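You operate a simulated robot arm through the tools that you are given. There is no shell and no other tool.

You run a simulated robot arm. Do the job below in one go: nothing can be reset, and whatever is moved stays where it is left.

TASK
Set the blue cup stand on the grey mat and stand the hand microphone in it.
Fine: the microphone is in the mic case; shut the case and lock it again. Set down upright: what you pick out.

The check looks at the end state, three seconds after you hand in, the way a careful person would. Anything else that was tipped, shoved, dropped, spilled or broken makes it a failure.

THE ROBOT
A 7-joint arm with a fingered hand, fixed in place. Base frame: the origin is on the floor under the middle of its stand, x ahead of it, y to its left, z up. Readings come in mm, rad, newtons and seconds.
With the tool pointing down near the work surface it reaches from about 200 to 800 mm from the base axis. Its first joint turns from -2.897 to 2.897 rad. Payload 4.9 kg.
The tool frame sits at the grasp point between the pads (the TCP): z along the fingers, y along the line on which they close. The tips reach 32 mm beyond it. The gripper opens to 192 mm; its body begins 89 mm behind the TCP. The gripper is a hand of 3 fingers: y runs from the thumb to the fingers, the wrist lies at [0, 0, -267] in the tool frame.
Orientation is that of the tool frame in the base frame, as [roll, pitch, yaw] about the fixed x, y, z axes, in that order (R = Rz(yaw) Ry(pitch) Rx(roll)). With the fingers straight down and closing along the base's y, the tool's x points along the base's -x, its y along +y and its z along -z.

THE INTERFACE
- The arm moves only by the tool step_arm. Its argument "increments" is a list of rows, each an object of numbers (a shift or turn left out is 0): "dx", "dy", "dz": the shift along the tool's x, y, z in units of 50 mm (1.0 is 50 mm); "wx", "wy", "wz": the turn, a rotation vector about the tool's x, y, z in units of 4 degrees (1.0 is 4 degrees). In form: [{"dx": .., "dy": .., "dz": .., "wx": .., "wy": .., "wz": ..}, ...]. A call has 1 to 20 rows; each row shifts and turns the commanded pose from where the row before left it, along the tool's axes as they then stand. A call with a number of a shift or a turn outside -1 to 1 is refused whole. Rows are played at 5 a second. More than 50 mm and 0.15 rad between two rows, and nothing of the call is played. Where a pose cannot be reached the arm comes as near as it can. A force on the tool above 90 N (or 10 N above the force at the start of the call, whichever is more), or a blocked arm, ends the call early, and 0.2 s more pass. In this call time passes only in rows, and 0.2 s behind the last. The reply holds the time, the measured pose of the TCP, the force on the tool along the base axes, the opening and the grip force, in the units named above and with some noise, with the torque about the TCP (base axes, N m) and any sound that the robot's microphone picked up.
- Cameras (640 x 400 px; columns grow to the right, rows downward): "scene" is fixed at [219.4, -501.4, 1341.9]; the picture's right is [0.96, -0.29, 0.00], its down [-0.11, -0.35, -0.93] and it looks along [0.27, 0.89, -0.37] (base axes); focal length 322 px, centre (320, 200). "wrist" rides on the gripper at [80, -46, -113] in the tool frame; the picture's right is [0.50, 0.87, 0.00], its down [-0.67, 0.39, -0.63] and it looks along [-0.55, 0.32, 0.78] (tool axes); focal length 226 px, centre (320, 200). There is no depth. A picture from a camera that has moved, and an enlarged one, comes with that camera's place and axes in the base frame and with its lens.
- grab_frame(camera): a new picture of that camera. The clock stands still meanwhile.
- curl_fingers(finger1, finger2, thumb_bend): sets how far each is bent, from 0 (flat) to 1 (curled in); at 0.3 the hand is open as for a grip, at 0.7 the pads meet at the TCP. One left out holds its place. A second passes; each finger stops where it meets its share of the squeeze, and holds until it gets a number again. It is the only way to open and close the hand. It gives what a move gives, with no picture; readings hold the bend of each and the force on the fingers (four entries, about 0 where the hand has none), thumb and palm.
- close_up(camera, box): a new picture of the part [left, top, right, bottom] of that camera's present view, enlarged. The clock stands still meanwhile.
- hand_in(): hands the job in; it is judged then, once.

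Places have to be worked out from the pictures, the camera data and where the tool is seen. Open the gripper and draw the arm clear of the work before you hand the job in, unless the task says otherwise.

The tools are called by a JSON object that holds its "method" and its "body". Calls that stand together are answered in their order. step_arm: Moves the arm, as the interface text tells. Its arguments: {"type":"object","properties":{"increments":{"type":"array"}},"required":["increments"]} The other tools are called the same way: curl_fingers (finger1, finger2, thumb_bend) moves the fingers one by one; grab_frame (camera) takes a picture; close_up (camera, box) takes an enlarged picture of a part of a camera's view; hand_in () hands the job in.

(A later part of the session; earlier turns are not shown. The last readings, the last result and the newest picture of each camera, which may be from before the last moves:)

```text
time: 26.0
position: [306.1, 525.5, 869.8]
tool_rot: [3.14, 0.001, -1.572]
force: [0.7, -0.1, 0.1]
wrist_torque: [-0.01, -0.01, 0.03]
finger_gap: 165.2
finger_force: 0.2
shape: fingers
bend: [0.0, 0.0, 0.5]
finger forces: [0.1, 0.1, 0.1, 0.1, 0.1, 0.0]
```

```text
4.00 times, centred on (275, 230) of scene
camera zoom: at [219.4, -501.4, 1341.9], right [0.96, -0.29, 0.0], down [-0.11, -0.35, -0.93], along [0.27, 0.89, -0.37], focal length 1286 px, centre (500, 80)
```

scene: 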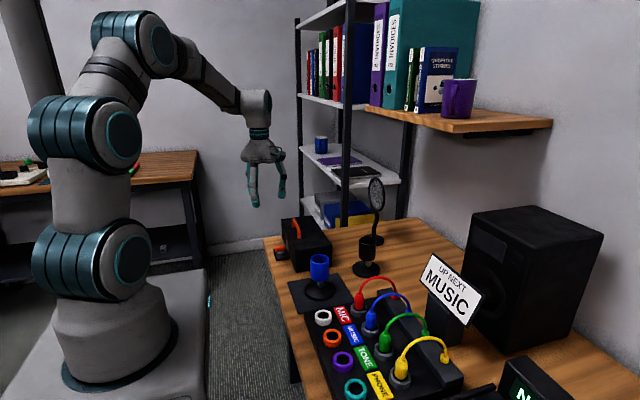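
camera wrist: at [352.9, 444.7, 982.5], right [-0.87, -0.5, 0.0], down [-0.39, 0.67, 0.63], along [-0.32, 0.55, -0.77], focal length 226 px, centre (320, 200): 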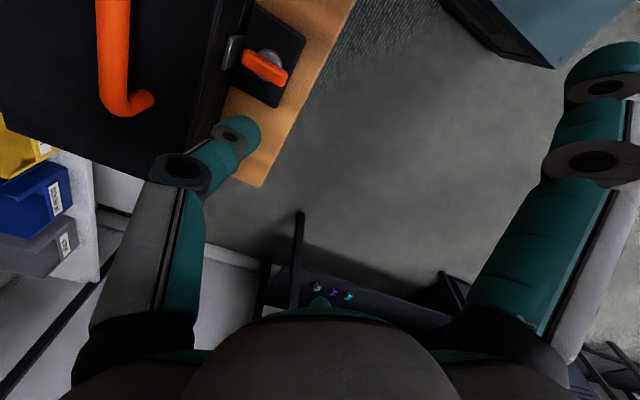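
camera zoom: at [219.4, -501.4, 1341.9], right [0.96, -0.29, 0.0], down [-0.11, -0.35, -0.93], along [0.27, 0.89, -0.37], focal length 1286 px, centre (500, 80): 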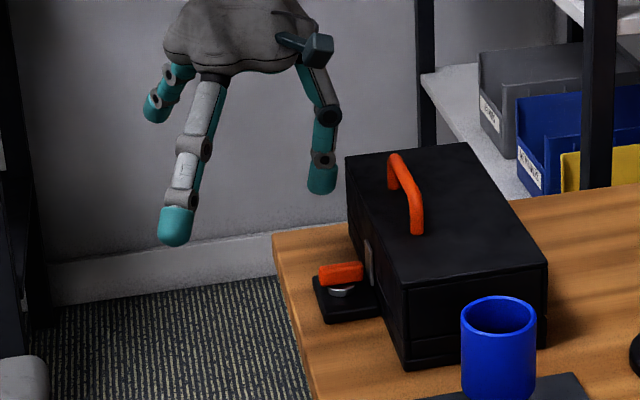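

The lever's pivot comes out at (376.5, 498) and the thumb tip at about (364.5, 523), 45 mm below the TCP. I descend until the tip is just above the lock plate, beside the lever.

{"method": "step_arm", "body": {"increments": [{"dx": -0.03, "dy": 0.04, "dz": 0.5}, {"dz": 0.5}, {"dz": 0.25}, {"dz": 0.15}]}}

{"method": "close_up", "body": {"camera": "wrist", "box": [180, 10, 340, 170]}}

{"method": "close_up", "body": {"camera": "scene", "box": [250, 200, 320, 270]}}

```text
time: 27.0
position: [302.9, 525.9, 799.5]
tool_rot: [-3.141, -0.001, -1.57]
force: [-0.6, -0.1, -0.4]
wrist_torque: [-0.01, -0.01, -0.02]
finger_gap: 165.0
finger_force: 0.0
shape: fingers
bend: [0.0, 0.0, 0.5]
finger forces: [0.1, 0.0, 0.1, 0.0, 0.0, 0.1]
```

```text
2.50 times, centred on (260, 90) of wrist
camera zoom: at [350.1, 446.2, 912.1], right [-0.87, -0.5, 0.0], down [-0.39, 0.67, 0.63], along [-0.32, 0.55, -0.78], focal length 565 px, centre (470, 475)
```

zoom: 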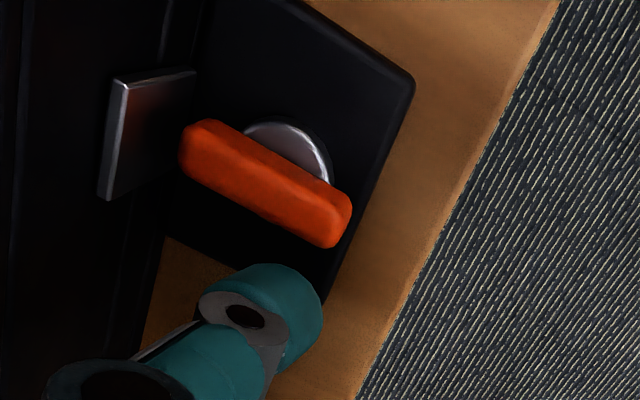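

```text
5.71 times, centred on (285, 235) of scene
camera zoom: at [219.4, -501.4, 1341.9], right [0.96, -0.29, 0.0], down [-0.11, -0.35, -0.93], along [0.27, 0.89, -0.37], focal length 1837 px, centre (520, 0)
```

zoom: 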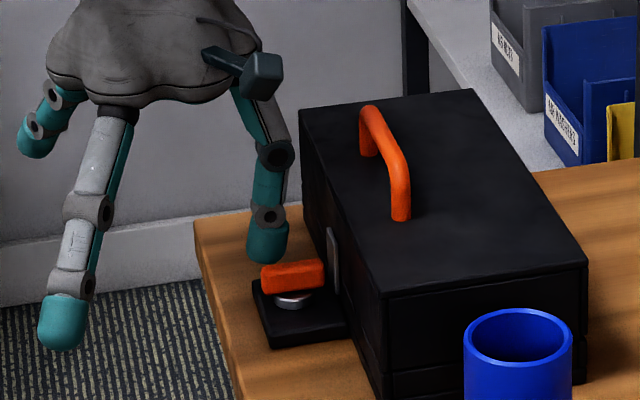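

The thumb is beside the lever on its +y side with no contact yet. I lower it slightly more, then nudge in -y in small steps and watch the force.

{"method": "step_arm", "body": {"increments": [{"dz": 0.06}, {"dx": 0.06}, {"dx": 0.06}]}}

{"method": "step_arm", "body": {"increments": [{"dx": 0.05}, {"dx": 0.05}]}}

{"method": "close_up", "body": {"camera": "wrist", "box": [180, 10, 340, 170]}}

```text
time: 27.8
position: [303.0, 519.8, 797.2]
tool_rot: [3.141, 0.001, -1.572]
force: [-0.2, -0.3, -0.1]
wrist_torque: [-0.02, 0.04, 0.0]
finger_gap: 165.2
finger_force: 0.1
shape: fingers
bend: [0.0, 0.0, 0.5]
finger forces: [0.1, 0.0, 0.1, 0.1, 0.0, 0.0]
```

```text
time: 28.4
position: [303.4, 515.4, 797.0]
tool_rot: [3.141, 0.002, -1.571]
force: [0.2, 0.7, -0.9]
wrist_torque: [0.0, 0.0, 0.01]
finger_gap: 165.2
finger_force: 0.4
shape: fingers
bend: [0.0, 0.0, 0.5]
finger forces: [0.1, 0.1, 0.0, 0.0, 0.2, 0.1]
```

```text
2.50 times, centred on (260, 90) of wrist
camera zoom: at [349.5, 435.3, 908.8], right [-0.87, -0.5, 0.0], down [-0.39, 0.67, 0.63], along [-0.32, 0.55, -0.78], focal length 565 px, centre (470, 475)
```

zoom: 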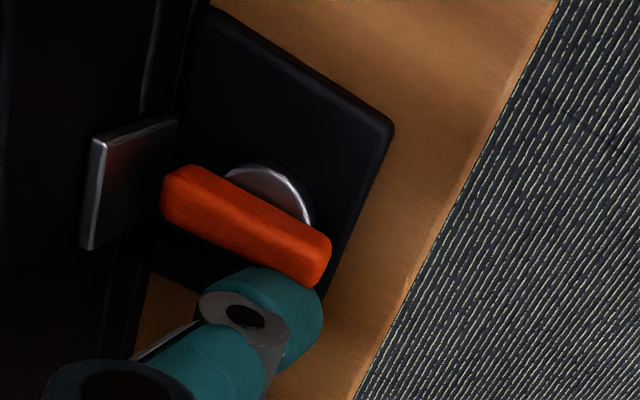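

The thumb is just touching the lever. I keep pushing gently in -y.

{"method": "step_arm", "body": {"increments": [{"dx": 0.04}, {"dx": 0.04}]}}

{"method": "close_up", "body": {"camera": "wrist", "box": [180, 10, 340, 170]}}

```text
time: 29.0
position: [301.0, 512.8, 797.9]
tool_rot: [-3.14, 0.005, -1.57]
force: [-0.5, 9.7, -2.4]
wrist_torque: [0.32, 0.15, 0.56]
finger_gap: 165.1
finger_force: 5.1
shape: fingers
bend: [0.0, 0.0, 0.5]
finger forces: [0.0, 0.0, 0.1, 0.0, 9.8, 0.0]
```

```text
2.50 times, centred on (260, 90) of wrist
camera zoom: at [349.5, 432.5, 909.5], right [-0.87, -0.5, 0.0], down [-0.39, 0.67, 0.63], along [-0.32, 0.55, -0.77], focal length 565 px, centre (470, 475)
```

zoom: 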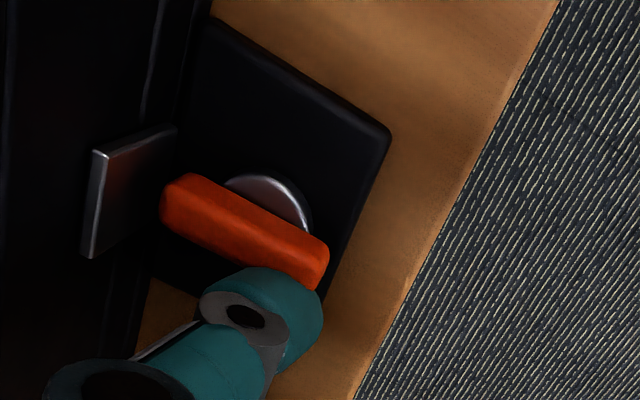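

At about 10 N the lever doesn't turn this way. I back off, hop over to the -y side, and try the other direction.

{"method": "step_arm", "body": {"increments": [{"dx": -0.12}, {"dz": -0.4}, {"dz": -0.4}, {"dx": 0.5}, {"dx": 0.44}]}}

{"method": "close_up", "body": {"camera": "wrist", "box": [180, 10, 340, 170]}}

{"method": "close_up", "body": {"camera": "scene", "box": [250, 200, 320, 270]}}

```text
time: 30.2
position: [301.3, 469.7, 836.7]
tool_rot: [-3.141, 0.001, -1.57]
force: [-0.1, -0.4, 0.9]
wrist_torque: [-0.01, -0.02, 0.0]
finger_gap: 165.1
finger_force: 0.1
shape: fingers
bend: [0.0, 0.0, 0.5]
finger forces: [0.1, 0.0, 0.1, 0.0, 0.1, 0.0]
```

```text
2.50 times, centred on (260, 90) of wrist
camera zoom: at [349.4, 390.3, 949.5], right [-0.87, -0.5, 0.0], down [-0.39, 0.67, 0.63], along [-0.32, 0.55, -0.78], focal length 565 px, centre (470, 475)
```

zoom: 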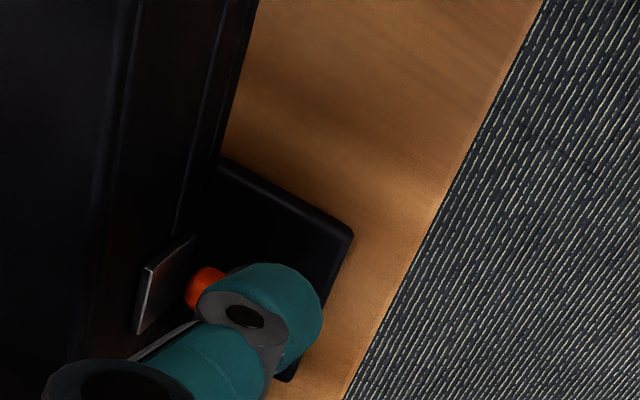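

```text
5.71 times, centred on (285, 235) of scene
camera zoom: at [219.4, -501.4, 1341.9], right [0.96, -0.29, 0.0], down [-0.11, -0.35, -0.93], along [0.27, 0.89, -0.37], focal length 1837 px, centre (520, 0)
```

zoom: 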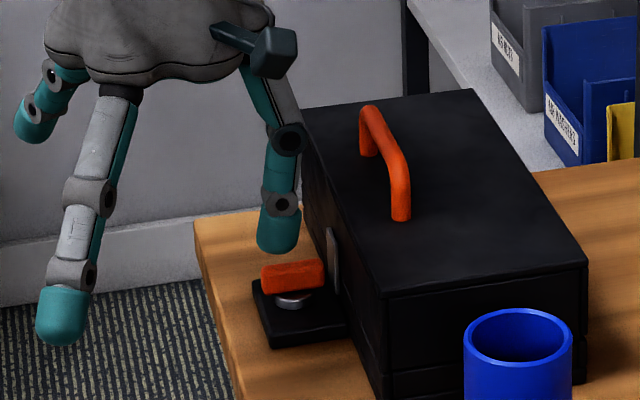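

The thumb is now on the -y side of the lever, at about (361, 467). I descend and check clearance.

{"method": "step_arm", "body": {"increments": [{"dz": 0.4}, {"dz": 0.4}]}}

{"method": "step_arm", "body": {"increments": [{"dx": -0.06}, {"dx": -0.06}]}}

{"method": "step_arm", "body": {"increments": [{"dx": -0.05}, {"dx": -0.05}]}}

{"method": "close_up", "body": {"camera": "scene", "box": [250, 200, 320, 270]}}

{"method": "close_up", "body": {"camera": "wrist", "box": [180, 10, 340, 170]}}

```text
time: 30.8
position: [302.4, 469.8, 796.5]
tool_rot: [-3.141, 0.002, -1.571]
force: [0.7, -0.2, 0.5]
wrist_torque: [-0.01, 0.01, -0.02]
finger_gap: 165.7
finger_force: 0.0
shape: fingers
bend: [0.0, 0.0, 0.5]
finger forces: [0.0, 0.0, 0.0, 0.0, 0.0, 0.0]
```

```text
time: 31.4
position: [300.9, 476.9, 796.0]
tool_rot: [-3.141, 0.0, -1.571]
force: [-1.1, -0.3, -0.4]
wrist_torque: [-0.04, -0.01, 0.01]
finger_gap: 165.1
finger_force: 0.0
shape: fingers
bend: [0.0, 0.0, 0.5]
finger forces: [0.0, 0.0, 0.1, 0.0, 0.0, 0.0]
```

```text
time: 32.0
position: [302.8, 481.7, 798.3]
tool_rot: [-3.141, 0.0, -1.572]
force: [0.9, 0.4, 0.7]
wrist_torque: [0.0, 0.01, 0.0]
finger_gap: 165.4
finger_force: 0.0
shape: fingers
bend: [0.0, 0.0, 0.5]
finger forces: [0.0, 0.0, 0.0, 0.1, 0.0, 0.1]
```

```text
5.71 times, centred on (285, 235) of scene
camera zoom: at [219.4, -501.4, 1341.9], right [0.96, -0.29, 0.0], down [-0.11, -0.35, -0.93], along [0.27, 0.89, -0.37], focal length 1837 px, centre (520, 0)
```

zoom: 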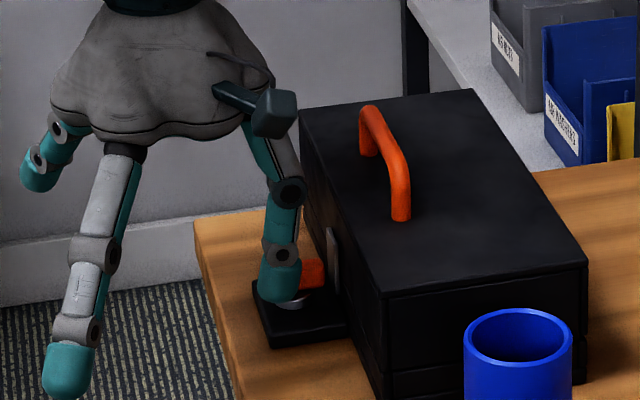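

```text
2.50 times, centred on (260, 90) of wrist
camera zoom: at [349.6, 401.4, 909.4], right [-0.87, -0.5, 0.0], down [-0.39, 0.67, 0.63], along [-0.32, 0.55, -0.78], focal length 565 px, centre (470, 475)
```

zoom: 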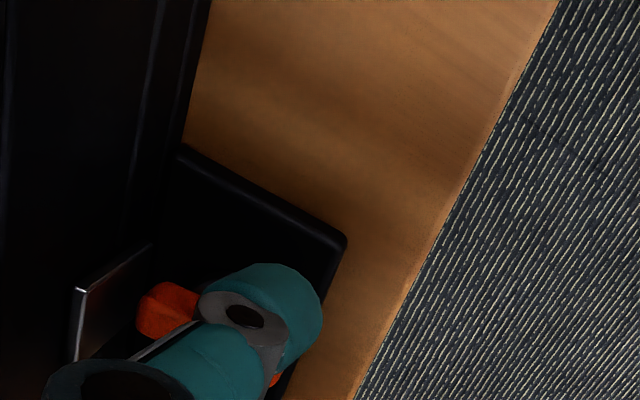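

The thumb is about to touch the lever from the -y side. I push gently in +y.

{"method": "step_arm", "body": {"increments": [{"dx": -0.04}, {"dx": -0.04}]}}

{"method": "step_arm", "body": {"increments": [{"dx": -0.03}, {"dx": -0.03}]}}

{"method": "close_up", "body": {"camera": "scene", "box": [250, 200, 320, 270]}}

{"method": "close_up", "body": {"camera": "wrist", "box": [180, 10, 340, 170]}}

```text
time: 32.6
position: [301.0, 485.7, 797.3]
tool_rot: [-3.14, 0.001, -1.571]
force: [-0.4, -1.3, -0.4]
wrist_torque: [-0.03, -0.01, -0.03]
finger_gap: 165.2
finger_force: 0.7
shape: fingers
bend: [0.0, 0.0, 0.5]
finger forces: [0.1, 0.1, 0.0, 0.0, 1.1, 0.0]
```

```text
time: 33.2
position: [301.3, 488.4, 796.9]
tool_rot: [-3.141, 0.001, -1.57]
force: [-0.8, -2.6, 0.8]
wrist_torque: [-0.05, 0.0, -0.12]
finger_gap: 164.8
finger_force: 1.1
shape: fingers
bend: [0.0, 0.0, 0.5]
finger forces: [0.0, 0.0, 0.0, 0.0, 1.9, 0.0]
```

```text
5.71 times, centred on (285, 235) of scene
camera zoom: at [219.4, -501.4, 1341.9], right [0.96, -0.29, 0.0], down [-0.11, -0.35, -0.93], along [0.27, 0.89, -0.37], focal length 1837 px, centre (520, 0)
```

zoom: 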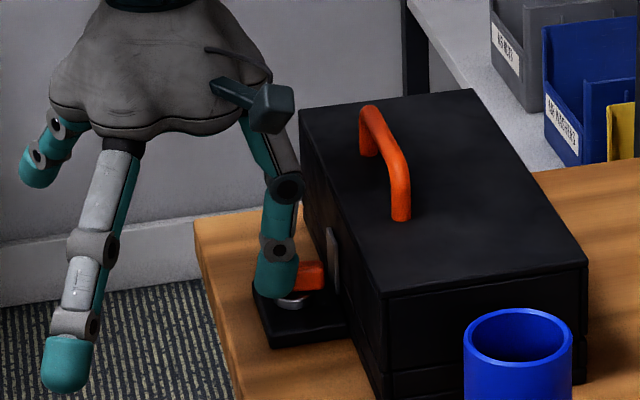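

```text
2.50 times, centred on (260, 90) of wrist
camera zoom: at [349.4, 408.4, 909.1], right [-0.87, -0.5, 0.0], down [-0.39, 0.67, 0.63], along [-0.32, 0.55, -0.78], focal length 565 px, centre (470, 475)
```

zoom: 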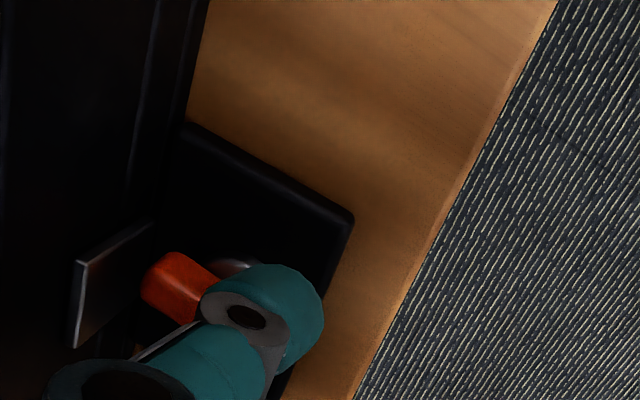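

Only about 2.6 N, and the lever is turning this way, clockwise from above. I follow the arc with the thumb.

{"method": "step_arm", "body": {"increments": [{"dx": -0.04, "dy": 0.05}, {"dx": -0.04, "dy": 0.05}, {"dx": -0.06, "dy": 0.02}, {"dx": -0.06, "dy": 0.02}]}}

{"method": "step_arm", "body": {"increments": [{"dx": -0.06}, {"dx": -0.06}, {"dx": -0.06, "dy": -0.02}, {"dx": -0.06, "dy": -0.02}]}}

{"method": "close_up", "body": {"camera": "scene", "box": [250, 200, 320, 270]}}

{"method": "close_up", "body": {"camera": "wrist", "box": [180, 10, 340, 170]}}

```text
time: 34.2
position: [295.2, 499.2, 798.0]
tool_rot: [3.14, 0.0, -1.57]
force: [-0.5, -1.1, -1.1]
wrist_torque: [0.01, 0.0, -0.05]
finger_gap: 165.1
finger_force: 0.2
shape: fingers
bend: [0.0, 0.0, 0.5]
finger forces: [0.0, 0.1, 0.0, 0.0, 0.5, 0.0]
```

```text
time: 35.2
position: [297.6, 511.3, 797.5]
tool_rot: [3.141, -0.001, -1.571]
force: [-0.7, -0.9, -0.1]
wrist_torque: [-0.02, 0.01, -0.01]
finger_gap: 165.1
finger_force: 0.4
shape: fingers
bend: [0.0, 0.0, 0.5]
finger forces: [0.0, 0.0, 0.0, 0.1, 0.2, 0.1]
```

```text
5.71 times, centred on (285, 235) of scene
camera zoom: at [219.4, -501.4, 1341.9], right [0.96, -0.29, 0.0], down [-0.11, -0.35, -0.93], along [0.27, 0.89, -0.37], focal length 1837 px, centre (520, 0)
```

zoom: 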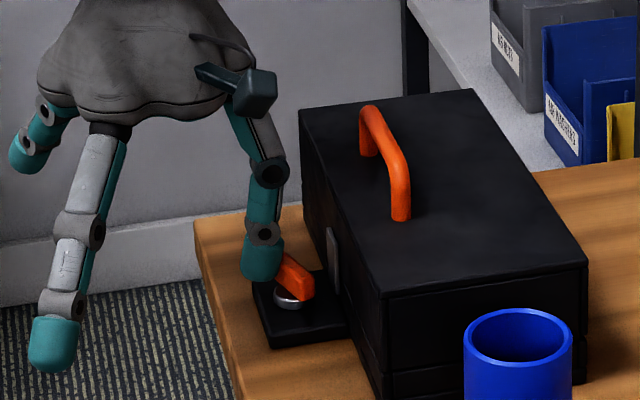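

```text
2.50 times, centred on (260, 90) of wrist
camera zoom: at [344.0, 430.7, 909.1], right [-0.87, -0.5, 0.0], down [-0.39, 0.67, 0.63], along [-0.32, 0.55, -0.78], focal length 565 px, centre (470, 475)
```

zoom: 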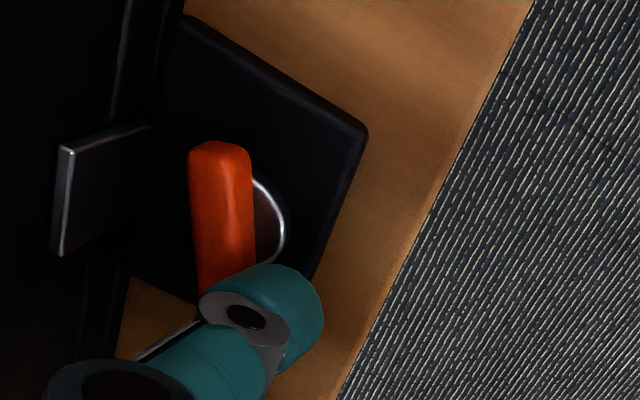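

The lever has turned roughly 75°. I continue along the arc to about 90° and watch for the stop.

{"method": "step_arm", "body": {"increments": [{"dx": -0.05, "dy": -0.03}, {"dx": -0.05, "dy": -0.04}, {"dx": -0.02, "dy": -0.04}]}}

{"method": "close_up", "body": {"camera": "wrist", "box": [180, 10, 340, 170]}}

```text
time: 36.0
position: [303.4, 516.2, 796.8]
tool_rot: [3.141, 0.0, -1.571]
force: [-1.5, 0.3, 0.0]
wrist_torque: [-0.01, 0.01, -0.03]
finger_gap: 164.5
finger_force: 0.1
shape: fingers
bend: [0.0, 0.0, 0.5]
finger forces: [0.0, 0.0, 0.0, 0.0, 0.9, 0.0]
```

```text
2.50 times, centred on (260, 90) of wrist
camera zoom: at [349.8, 436.2, 909.4], right [-0.87, -0.5, 0.0], down [-0.39, 0.67, 0.63], along [-0.32, 0.55, -0.78], focal length 565 px, centre (470, 475)
```

zoom: 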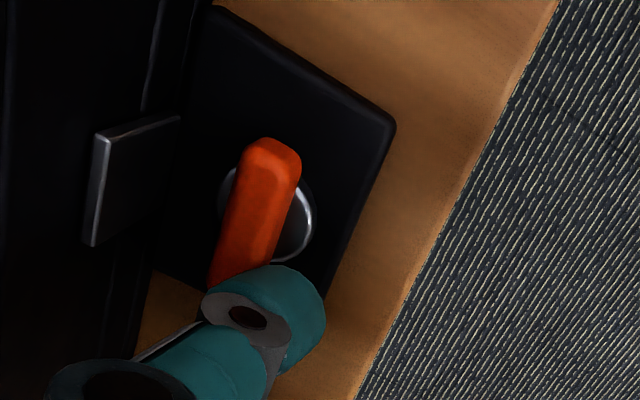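

The lever is now close to parallel with the case front, about 90°. I push a bit more to see whether it hits a stop.

{"method": "step_arm", "body": {"increments": [{"dx": -0.02, "dy": -0.04}, {"dx": 0.0, "dy": -0.04}]}}

{"method": "close_up", "body": {"camera": "wrist", "box": [180, 10, 340, 170]}}

```text
time: 36.6
position: [305.2, 518.1, 797.1]
tool_rot: [-3.141, 0.001, -1.571]
force: [-4.3, -1.1, 1.4]
wrist_torque: [-0.05, 0.04, -0.09]
finger_gap: 161.9
finger_force: 2.2
shape: fingers
bend: [0.0, 0.0, 0.51]
finger forces: [0.0, 0.0, 0.1, 0.0, 4.2, 0.0]
```

```text
2.50 times, centred on (260, 90) of wrist
camera zoom: at [353.4, 437.5, 909.2], right [-0.87, -0.5, 0.0], down [-0.39, 0.67, 0.63], along [-0.32, 0.55, -0.78], focal length 565 px, centre (470, 475)
```

zoom: 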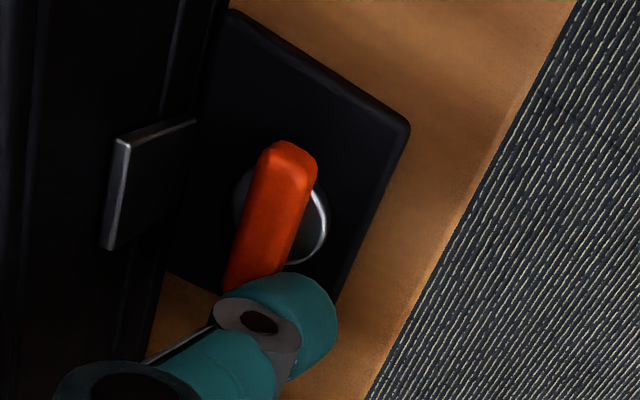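

The force is rising against a stop, so the lever is at 90° and should be unlocked. I back the thumb off and rise clear.

{"method": "step_arm", "body": {"increments": [{"dy": 0.15}, {"dy": 0.2, "dz": -0.2}, {"dz": -0.8}, {"dz": -1.0}, {"dz": -0.6}]}}

{"method": "grab_frame", "body": {"camera": "wrist"}}

{"method": "close_up", "body": {"camera": "scene", "box": [260, 205, 340, 285]}}

```text
time: 37.8
position: [289.7, 516.4, 926.9]
tool_rot: [3.141, -0.001, -1.57]
force: [0.5, -0.3, -1.3]
wrist_torque: [0.03, -0.04, 0.01]
finger_gap: 165.1
finger_force: 0.1
shape: fingers
bend: [0.0, 0.0, 0.5]
finger forces: [0.0, 0.0, 0.0, 0.1, 0.0, 0.1]
```

```text
taken
camera wrist: at [336.5, 436.2, 1039.2], right [-0.87, -0.5, 0.0], down [-0.39, 0.67, 0.63], along [-0.32, 0.55, -0.78], focal length 226 px, centre (320, 200)
```

wrist: 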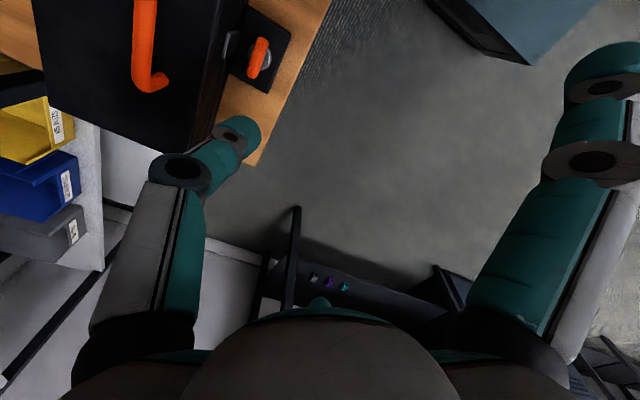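

```text
5.00 times, centred on (300, 245) of scene
camera zoom: at [219.4, -501.4, 1341.9], right [0.96, -0.29, 0.0], down [-0.11, -0.35, -0.93], along [0.27, 0.89, -0.37], focal length 1607 px, centre (420, -25)
```

zoom: 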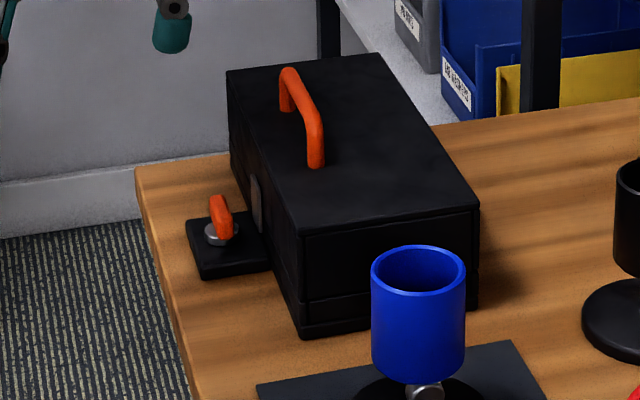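

The lever now lies parallel to the case front and the case hasn't moved. The handle bar centre works out to (438, 503, 842). I set a pre-grip and go above it.

{"method": "curl_fingers", "body": {"finger1": 0.5, "finger2": 0.5, "thumb_bend": 0.5}}

{"method": "step_arm", "body": {"increments": [{"dz": -0.4}, {"dx": 0.05, "dy": -0.6}, {"dx": 0.05, "dy": -0.6}, {"dx": 0.05, "dy": -0.6}, {"dx": 0.05, "dy": -0.6}, {"dx": 0.05, "dy": -0.57}]}}

{"method": "grab_frame", "body": {"camera": "wrist"}}

{"method": "close_up", "body": {"camera": "scene", "box": [250, 160, 370, 280]}}

```text
time: 38.8
position: [289.8, 516.8, 927.7]
tool_rot: [3.141, -0.001, -1.57]
force: [1.2, 0.6, -0.4]
wrist_torque: [0.0, 0.0, 0.0]
finger_gap: 84.4
finger_force: 0.1
shape: fingers
bend: [0.5, 0.5, 0.5]
finger forces: [0.0, 0.0, 0.0, 0.0, 0.0, 0.0]
```

```text
time: 40.2
position: [436.4, 503.3, 947.2]
tool_rot: [-3.141, 0.001, -1.569]
force: [0.5, 0.7, 0.7]
wrist_torque: [0.0, 0.05, 0.0]
finger_gap: 84.4
finger_force: 0.0
shape: fingers
bend: [0.5, 0.5, 0.5]
finger forces: [0.1, 0.1, 0.0, 0.1, 0.1, 0.0]
```

```text
taken
camera wrist: at [485.1, 424.3, 1058.8], right [-0.87, -0.5, 0.0], down [-0.39, 0.67, 0.63], along [-0.32, 0.55, -0.78], focal length 226 px, centre (320, 200)
```

wrist: 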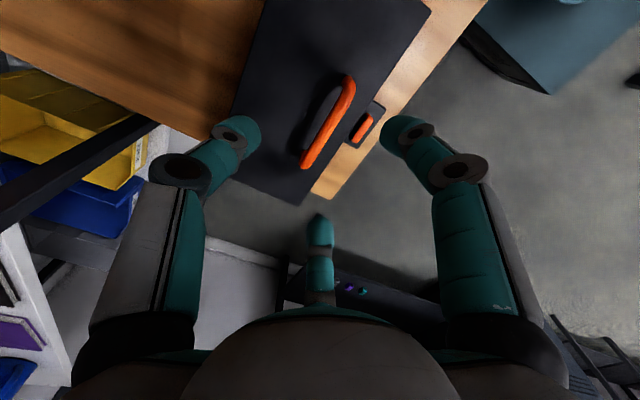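

```text
3.33 times, centred on (310, 220) of scene
camera zoom: at [219.4, -501.4, 1341.9], right [0.96, -0.29, 0.0], down [-0.11, -0.35, -0.93], along [0.27, 0.89, -0.37], focal length 1072 px, centre (353, 133)
```

zoom: 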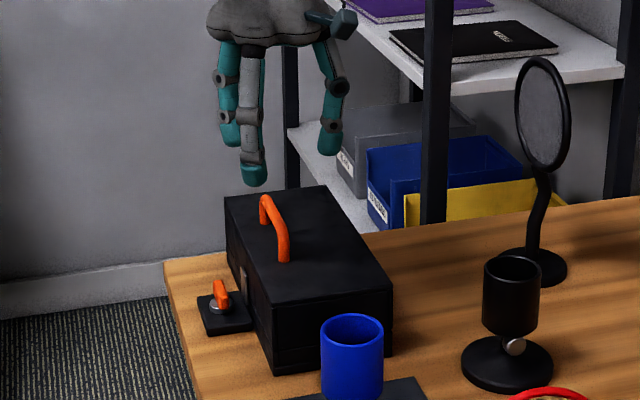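

The bar lies under the hand at about (438, 500). I descend partway and re-check alignment.

{"method": "step_arm", "body": {"increments": [{"dy": -0.03, "dz": 0.5}, {"dz": 0.5}]}}

{"method": "grab_frame", "body": {"camera": "wrist"}}

{"method": "close_up", "body": {"camera": "scene", "box": [260, 180, 340, 270]}}

```text
time: 40.8
position: [439.8, 504.5, 896.9]
tool_rot: [3.141, -0.001, -1.572]
force: [-0.2, -0.4, -0.1]
wrist_torque: [-0.01, 0.03, 0.02]
finger_gap: 84.8
finger_force: 0.0
shape: fingers
bend: [0.5, 0.5, 0.5]
finger forces: [0.0, 0.1, 0.0, 0.0, 0.0, 0.0]
```

```text
taken
camera wrist: at [486.8, 424.9, 1009.6], right [-0.87, -0.5, 0.0], down [-0.39, 0.67, 0.63], along [-0.32, 0.55, -0.78], focal length 226 px, centre (320, 200)
```

wrist: 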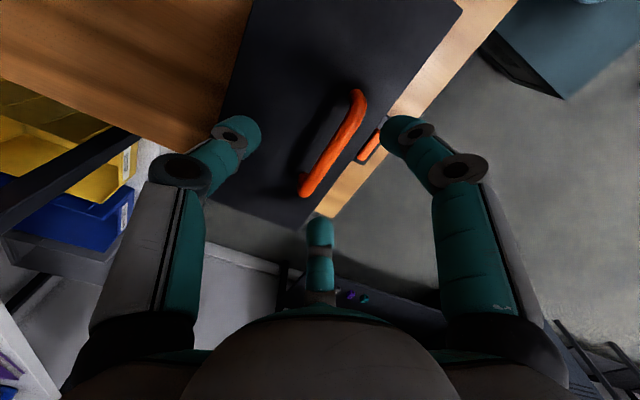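

```text
4.44 times, centred on (300, 225) of scene
camera zoom: at [219.4, -501.4, 1341.9], right [0.96, -0.29, 0.0], down [-0.11, -0.35, -0.93], along [0.27, 0.89, -0.37], focal length 1429 px, centre (409, 89)
```

zoom: 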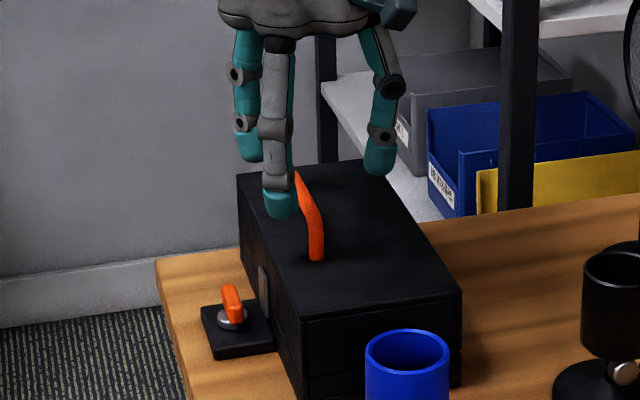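

Alignment with the bar looks good (bar x≈438.5). I descend to gripping depth, with the tips about 20 mm below the bar top.

{"method": "step_arm", "body": {"increments": [{"dz": 0.3}, {"dz": 0.3}]}}

{"method": "grab_frame", "body": {"camera": "wrist"}}

{"method": "close_up", "body": {"camera": "scene", "box": [260, 180, 340, 270]}}

```text
time: 41.4
position: [439.1, 504.8, 868.0]
tool_rot: [3.141, 0.0, -1.572]
force: [0.1, 0.5, 0.2]
wrist_torque: [0.0, 0.0, -0.03]
finger_gap: 84.6
finger_force: 0.1
shape: fingers
bend: [0.5, 0.5, 0.5]
finger forces: [0.1, 0.0, 0.0, 0.0, 0.0, 0.0]
```

```text
taken
camera wrist: at [486.5, 424.9, 979.3], right [-0.87, -0.5, 0.0], down [-0.39, 0.67, 0.63], along [-0.32, 0.55, -0.78], focal length 226 px, centre (320, 200)
```

wrist: 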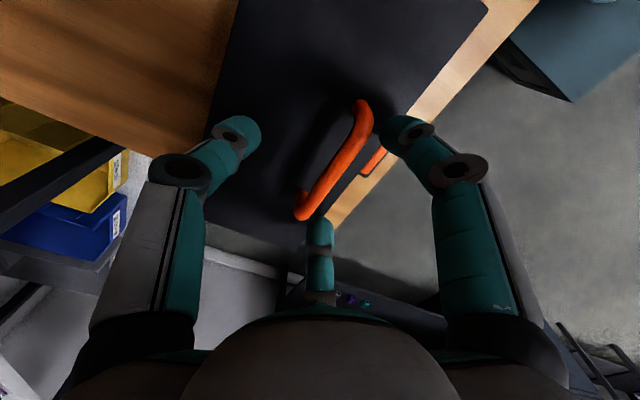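

```text
4.44 times, centred on (300, 225) of scene
camera zoom: at [219.4, -501.4, 1341.9], right [0.96, -0.29, 0.0], down [-0.11, -0.35, -0.93], along [0.27, 0.89, -0.37], focal length 1429 px, centre (409, 89)
```

zoom: 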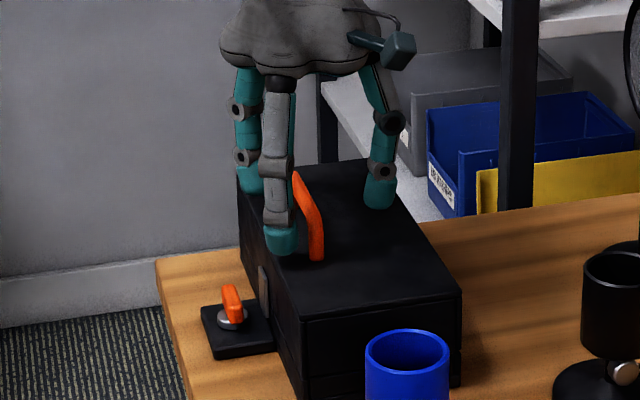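

I bring the fingers in stages so the grip on the bar stays balanced.

{"method": "curl_fingers", "body": {"finger1": 0.57, "finger2": 0.57, "thumb_bend": 0.62}}

{"method": "grab_frame", "body": {"camera": "wrist"}}

{"method": "close_up", "body": {"camera": "scene", "box": [260, 180, 340, 270]}}

```text
time: 42.4
position: [437.8, 505.4, 867.6]
tool_rot: [3.14, 0.0, -1.572]
force: [1.0, 0.0, -0.6]
wrist_torque: [0.0, 0.03, -0.04]
finger_gap: 47.1
finger_force: 0.1
shape: fingers
bend: [0.56, 0.56, 0.62]
finger forces: [0.0, 0.0, 0.0, 0.0, 0.1, 0.0]
```

```text
taken
camera wrist: at [486.5, 424.9, 979.4], right [-0.87, -0.5, 0.0], down [-0.39, 0.67, 0.63], along [-0.32, 0.55, -0.78], focal length 226 px, centre (320, 200)
```

wrist: 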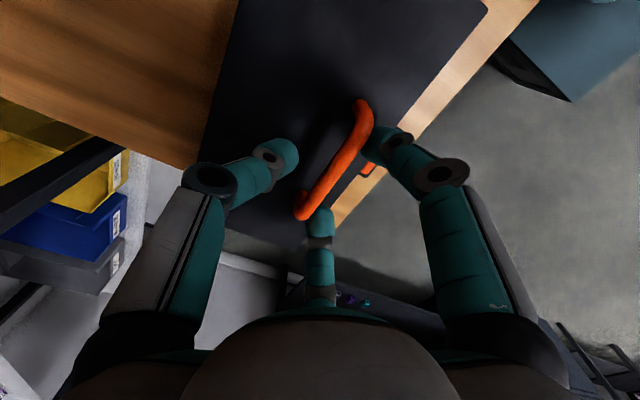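

```text
4.44 times, centred on (300, 225) of scene
camera zoom: at [219.4, -501.4, 1341.9], right [0.96, -0.29, 0.0], down [-0.11, -0.35, -0.93], along [0.27, 0.89, -0.37], focal length 1429 px, centre (409, 89)
```

zoom: 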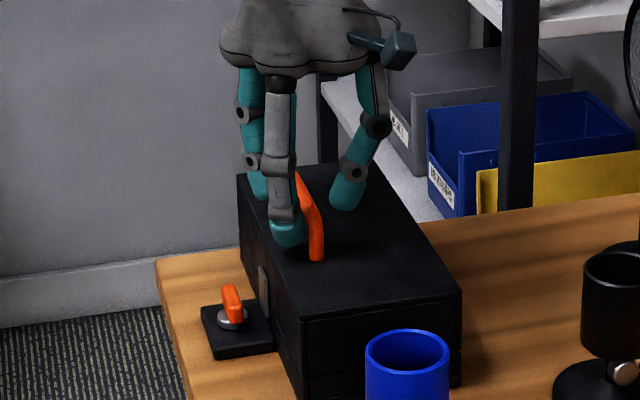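

The fingers are about to touch the bar on the -x side and the thumb is coming from +x. I close the thumb further, then the fingers.

{"method": "curl_fingers", "body": {"finger1": 0.6, "finger2": 0.6, "thumb_bend": 0.72}}

{"method": "grab_frame", "body": {"camera": "wrist"}}

{"method": "close_up", "body": {"camera": "scene", "box": [260, 180, 340, 270]}}

```text
time: 43.4
position: [438.7, 504.8, 867.4]
tool_rot: [3.14, 0.0, -1.572]
force: [2.8, 0.4, -1.3]
wrist_torque: [-0.01, -0.02, 0.0]
finger_gap: 25.7
finger_force: 1.9
shape: fingers
bend: [0.59, 0.59, 0.7]
finger forces: [0.4, 0.4, 0.1, 0.0, 3.4, 0.0]
```

```text
taken
camera wrist: at [486.5, 424.8, 979.4], right [-0.87, -0.5, 0.0], down [-0.39, 0.67, 0.63], along [-0.32, 0.55, -0.78], focal length 226 px, centre (320, 200)
```

wrist: 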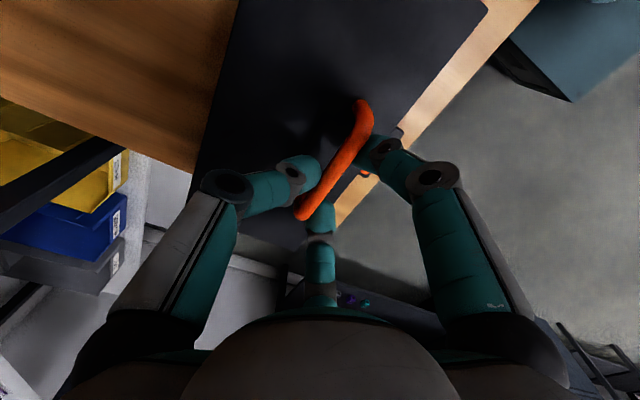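

```text
4.44 times, centred on (300, 225) of scene
camera zoom: at [219.4, -501.4, 1341.9], right [0.96, -0.29, 0.0], down [-0.11, -0.35, -0.93], along [0.27, 0.89, -0.37], focal length 1429 px, centre (409, 89)
```

zoom: 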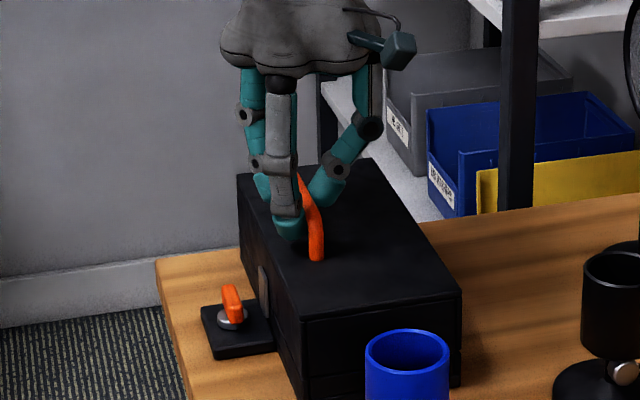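

Contact is light on all three (3.4, 0.4, 0.4 N). I squeeze a little more to get a secure hold on the bar.

{"method": "curl_fingers", "body": {"finger1": 0.66, "finger2": 0.66, "thumb_bend": 0.78}}

{"method": "grab_frame", "body": {"camera": "wrist"}}

{"method": "close_up", "body": {"camera": "scene", "box": [260, 180, 340, 270]}}

```text
time: 44.4
position: [439.1, 505.0, 865.0]
tool_rot: [-3.141, 0.0, -1.572]
force: [6.2, 1.2, -7.5]
wrist_torque: [0.03, -0.16, 0.03]
finger_gap: 19.3
finger_force: 10.9
shape: fingers
bend: [0.62, 0.63, 0.71]
finger forces: [4.0, 3.9, 0.0, 0.0, 13.8, 0.0]
```

```text
taken
camera wrist: at [486.6, 424.8, 979.0], right [-0.87, -0.5, 0.0], down [-0.39, 0.67, 0.63], along [-0.32, 0.55, -0.78], focal length 226 px, centre (320, 200)
```

wrist: 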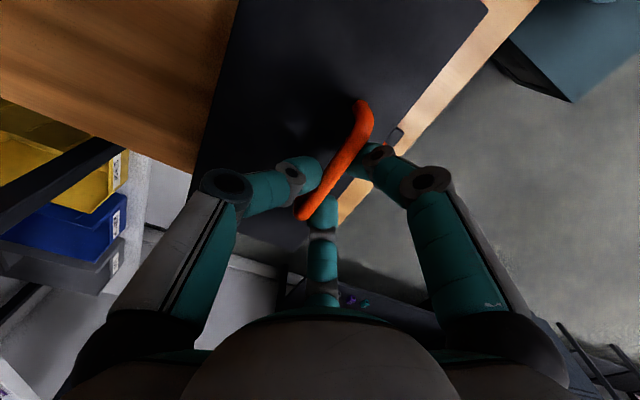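

```text
4.44 times, centred on (300, 225) of scene
camera zoom: at [219.4, -501.4, 1341.9], right [0.96, -0.29, 0.0], down [-0.11, -0.35, -0.93], along [0.27, 0.89, -0.37], focal length 1429 px, centre (409, 89)
```

zoom: 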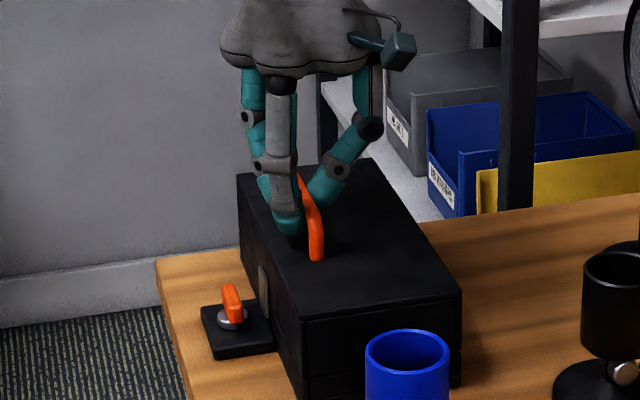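

The bar is gripped (thumb 14 N, fingers 4 N each). I start lifting along the lid's arc about a rear hinge at about (527, 761), first by about 10°.

{"method": "step_arm", "body": {"increments": [{"dy": -0.08, "dz": -0.1}, {"dy": -0.1, "dz": -0.1}, {"dy": -0.12, "dz": -0.1}]}}

{"method": "close_up", "body": {"camera": "scene", "box": [260, 180, 340, 270]}}

{"method": "grab_frame", "body": {"camera": "wrist"}}

```text
time: 45.2
position: [452.8, 503.9, 881.9]
tool_rot: [3.141, 0.001, -1.572]
force: [4.6, -0.4, -8.9]
wrist_torque: [-0.01, -0.05, 0.0]
finger_gap: 19.3
finger_force: 9.0
shape: fingers
bend: [0.63, 0.63, 0.71]
finger forces: [4.2, 3.9, 0.1, 0.0, 12.0, 0.0]
```

```text
4.44 times, centred on (300, 225) of scene
camera zoom: at [219.4, -501.4, 1341.9], right [0.96, -0.29, 0.0], down [-0.11, -0.35, -0.93], along [0.27, 0.89, -0.37], focal length 1429 px, centre (409, 89)
```

zoom: 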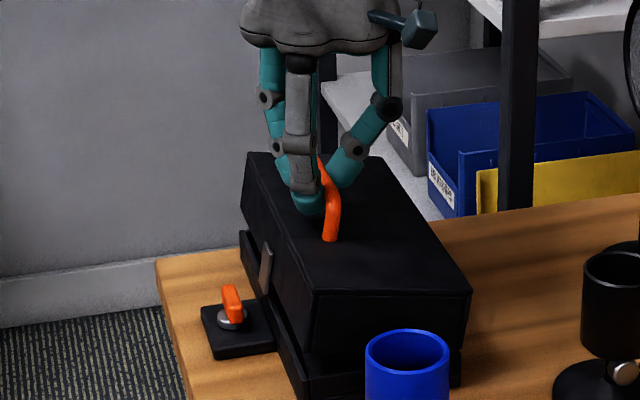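

```text
taken
camera wrist: at [502.2, 424.8, 993.9], right [-0.87, -0.5, 0.0], down [-0.39, 0.67, 0.63], along [-0.32, 0.55, -0.78], focal length 226 px, centre (320, 200)
```

wrist: 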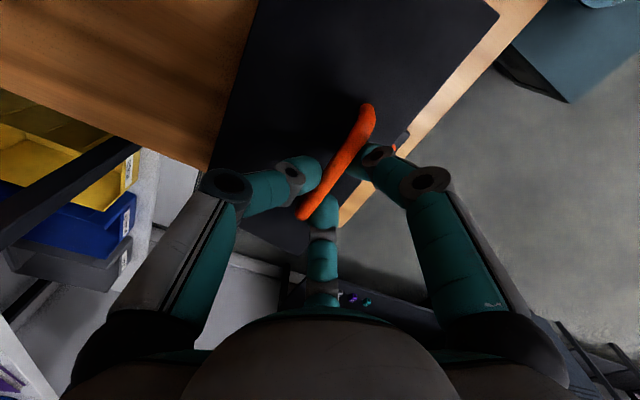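

The lid is opening around the rear hinge, so the lock is off. I continue along the arc to about 30°.

{"method": "step_arm", "body": {"increments": [{"dy": -0.17, "dz": -0.125}, {"dy": -0.18, "dz": -0.118}, {"dy": -0.19, "dz": -0.1}, {"dy": -0.195, "dz": -0.08}]}}

{"method": "close_up", "body": {"camera": "scene", "box": [260, 160, 360, 270]}}

{"method": "grab_frame", "body": {"camera": "wrist"}}

```text
time: 46.2
position: [489.1, 506.1, 901.9]
tool_rot: [3.14, 0.0, -1.572]
force: [0.2, -0.9, -6.8]
wrist_torque: [-0.01, 0.05, -0.01]
finger_gap: 19.6
finger_force: 9.6
shape: fingers
bend: [0.62, 0.63, 0.72]
finger forces: [5.7, 5.5, 0.1, 0.0, 9.6, 0.1]
```

```text
3.64 times, centred on (310, 215) of scene
camera zoom: at [219.4, -501.4, 1341.9], right [0.96, -0.29, 0.0], down [-0.11, -0.35, -0.93], along [0.27, 0.89, -0.37], focal length 1169 px, centre (356, 146)
```

zoom: 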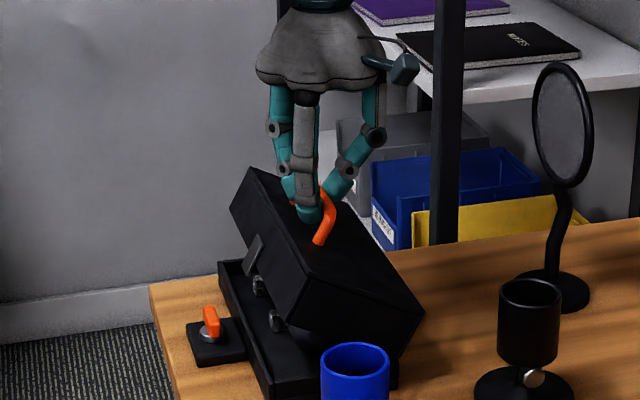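

```text
taken
camera wrist: at [538.4, 425.2, 1015.1], right [-0.87, -0.5, 0.0], down [-0.39, 0.67, 0.63], along [-0.32, 0.55, -0.78], focal length 226 px, centre (320, 200)
```

wrist: 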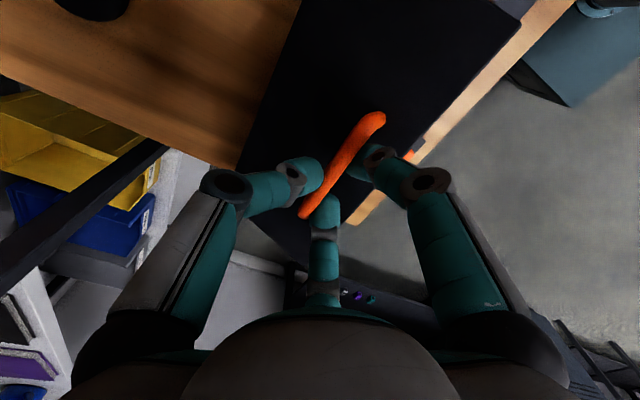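

The lid is at about 30° and things are visible inside. I continue to about 60°.

{"method": "step_arm", "body": {"increments": [{"dy": -0.21, "dz": -0.06}, {"dy": -0.21, "dz": -0.045}, {"dy": -0.21, "dz": -0.025}, {"dy": -0.21, "dz": -0.005}, {"dy": -0.21, "dz": 0.01}, {"dy": -0.21, "dz": 0.025}]}}

{"method": "close_up", "body": {"camera": "scene", "box": [260, 160, 360, 270]}}

{"method": "grab_frame", "body": {"camera": "wrist"}}

```text
time: 47.6
position: [555.0, 506.0, 907.8]
tool_rot: [3.141, 0.0, -1.571]
force: [-1.4, 1.6, -0.9]
wrist_torque: [0.0, 0.15, -0.03]
finger_gap: 19.1
finger_force: 10.8
shape: fingers
bend: [0.62, 0.63, 0.73]
finger forces: [5.7, 5.4, 0.0, 0.1, 9.8, 0.1]
```

```text
3.64 times, centred on (310, 215) of scene
camera zoom: at [219.4, -501.4, 1341.9], right [0.96, -0.29, 0.0], down [-0.11, -0.35, -0.93], along [0.27, 0.89, -0.37], focal length 1169 px, centre (356, 146)
```

zoom: 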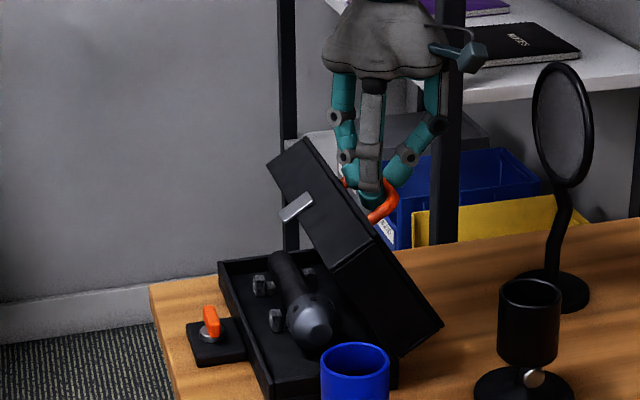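

```text
taken
camera wrist: at [601.6, 425.2, 1020.4], right [-0.87, -0.5, 0.0], down [-0.39, 0.67, 0.63], along [-0.32, 0.55, -0.78], focal length 226 px, centre (320, 200)
```

wrist: 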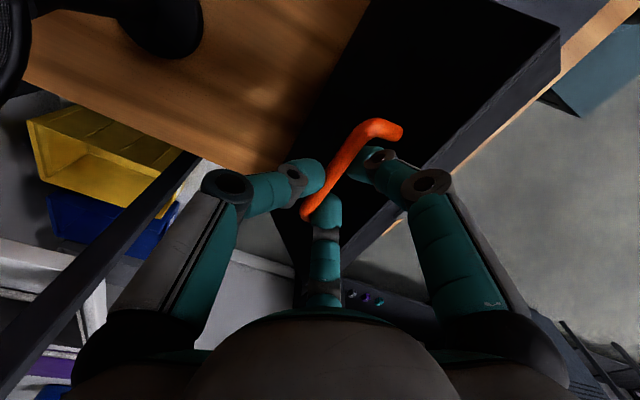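

The microphone is visible now: it lies along y with its head toward -y and its grip toward +y. The lid is near 60° and almost balanced, so I continue gently to about 75–80°.

{"method": "step_arm", "body": {"increments": [{"dy": -0.2, "dz": 0.05}, {"dy": -0.2, "dz": 0.065}, {"dy": -0.2, "dz": 0.08}]}}

{"method": "close_up", "body": {"camera": "scene", "box": [260, 160, 360, 270]}}

{"method": "grab_frame", "body": {"camera": "wrist"}}

```text
time: 48.4
position: [583.0, 504.1, 897.1]
tool_rot: [3.14, -0.001, -1.572]
force: [-0.4, 2.4, -0.5]
wrist_torque: [0.09, 0.1, 0.03]
finger_gap: 18.3
finger_force: 11.6
shape: fingers
bend: [0.63, 0.63, 0.73]
finger forces: [5.8, 6.2, 0.1, 0.0, 10.7, 0.0]
```

```text
3.64 times, centred on (310, 215) of scene
camera zoom: at [219.4, -501.4, 1341.9], right [0.96, -0.29, 0.0], down [-0.11, -0.35, -0.93], along [0.27, 0.89, -0.37], focal length 1169 px, centre (356, 146)
```

zoom: 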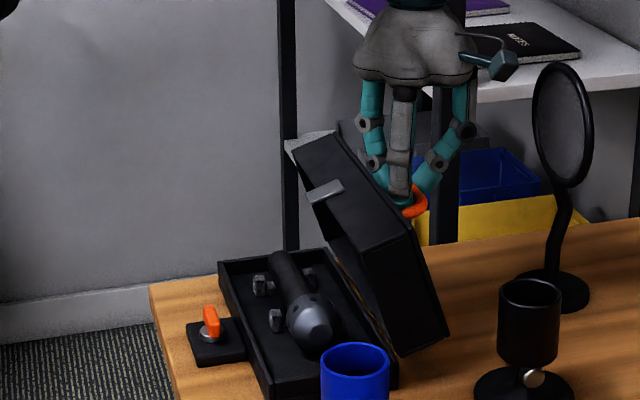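

```text
taken
camera wrist: at [631.4, 425.0, 1010.3], right [-0.87, -0.5, 0.0], down [-0.39, 0.67, 0.63], along [-0.32, 0.55, -0.78], focal length 226 px, centre (320, 200)
```

wrist: 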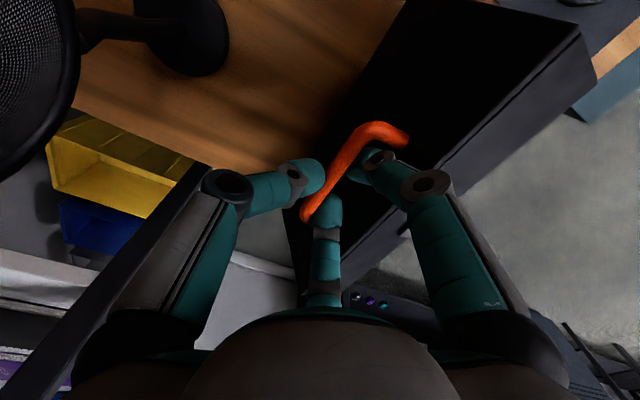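

The lid is at about 75° with little load. The pop filter's disc spans x≈724–750, so the hand keeps about 40 mm clearance up to 90°. I go on to about 90° in small steps.

{"method": "step_arm", "body": {"increments": [{"dy": -0.18, "dz": 0.1}, {"dy": -0.18, "dz": 0.115}]}}

{"method": "step_arm", "body": {"increments": [{"dy": -0.17, "dz": 0.13}]}}

{"method": "close_up", "body": {"camera": "scene", "box": [260, 160, 360, 270]}}

{"method": "grab_frame", "body": {"camera": "wrist"}}

```text
time: 49.0
position: [602.6, 504.0, 887.2]
tool_rot: [-3.141, 0.0, -1.571]
force: [0.1, 1.2, -0.2]
wrist_torque: [0.12, 0.1, -0.01]
finger_gap: 17.9
finger_force: 13.1
shape: fingers
bend: [0.63, 0.63, 0.73]
finger forces: [5.8, 8.6, 0.1, 0.1, 12.0, 0.1]
```

```text
time: 49.4
position: [609.5, 504.8, 881.7]
tool_rot: [-3.141, 0.0, -1.571]
force: [1.7, 1.5, 1.5]
wrist_torque: [0.11, 0.09, 0.07]
finger_gap: 17.6
finger_force: 14.0
shape: fingers
bend: [0.63, 0.64, 0.73]
finger forces: [5.1, 10.2, 0.1, 0.0, 12.6, 0.0]
```

```text
3.64 times, centred on (310, 215) of scene
camera zoom: at [219.4, -501.4, 1341.9], right [0.96, -0.29, 0.0], down [-0.11, -0.35, -0.93], along [0.27, 0.89, -0.37], focal length 1169 px, centre (356, 146)
```

zoom: 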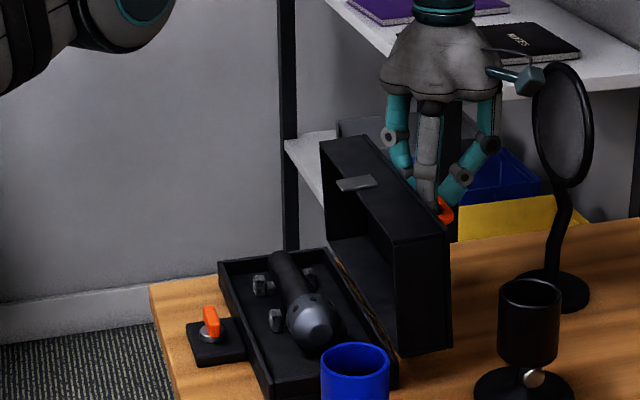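

```text
taken
camera wrist: at [658.1, 424.6, 993.2], right [-0.87, -0.5, 0.0], down [-0.39, 0.67, 0.63], along [-0.31, 0.55, -0.78], focal length 226 px, centre (320, 200)
```

wrist: 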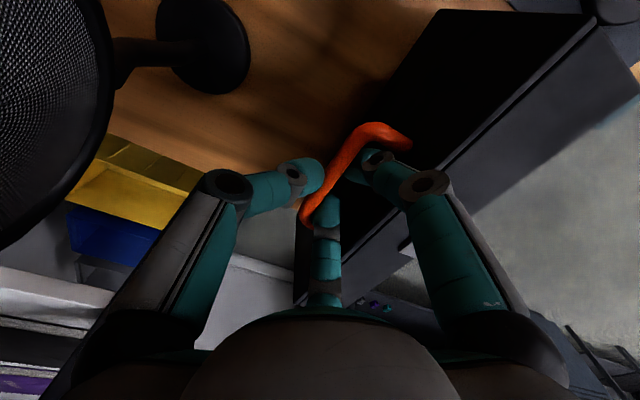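

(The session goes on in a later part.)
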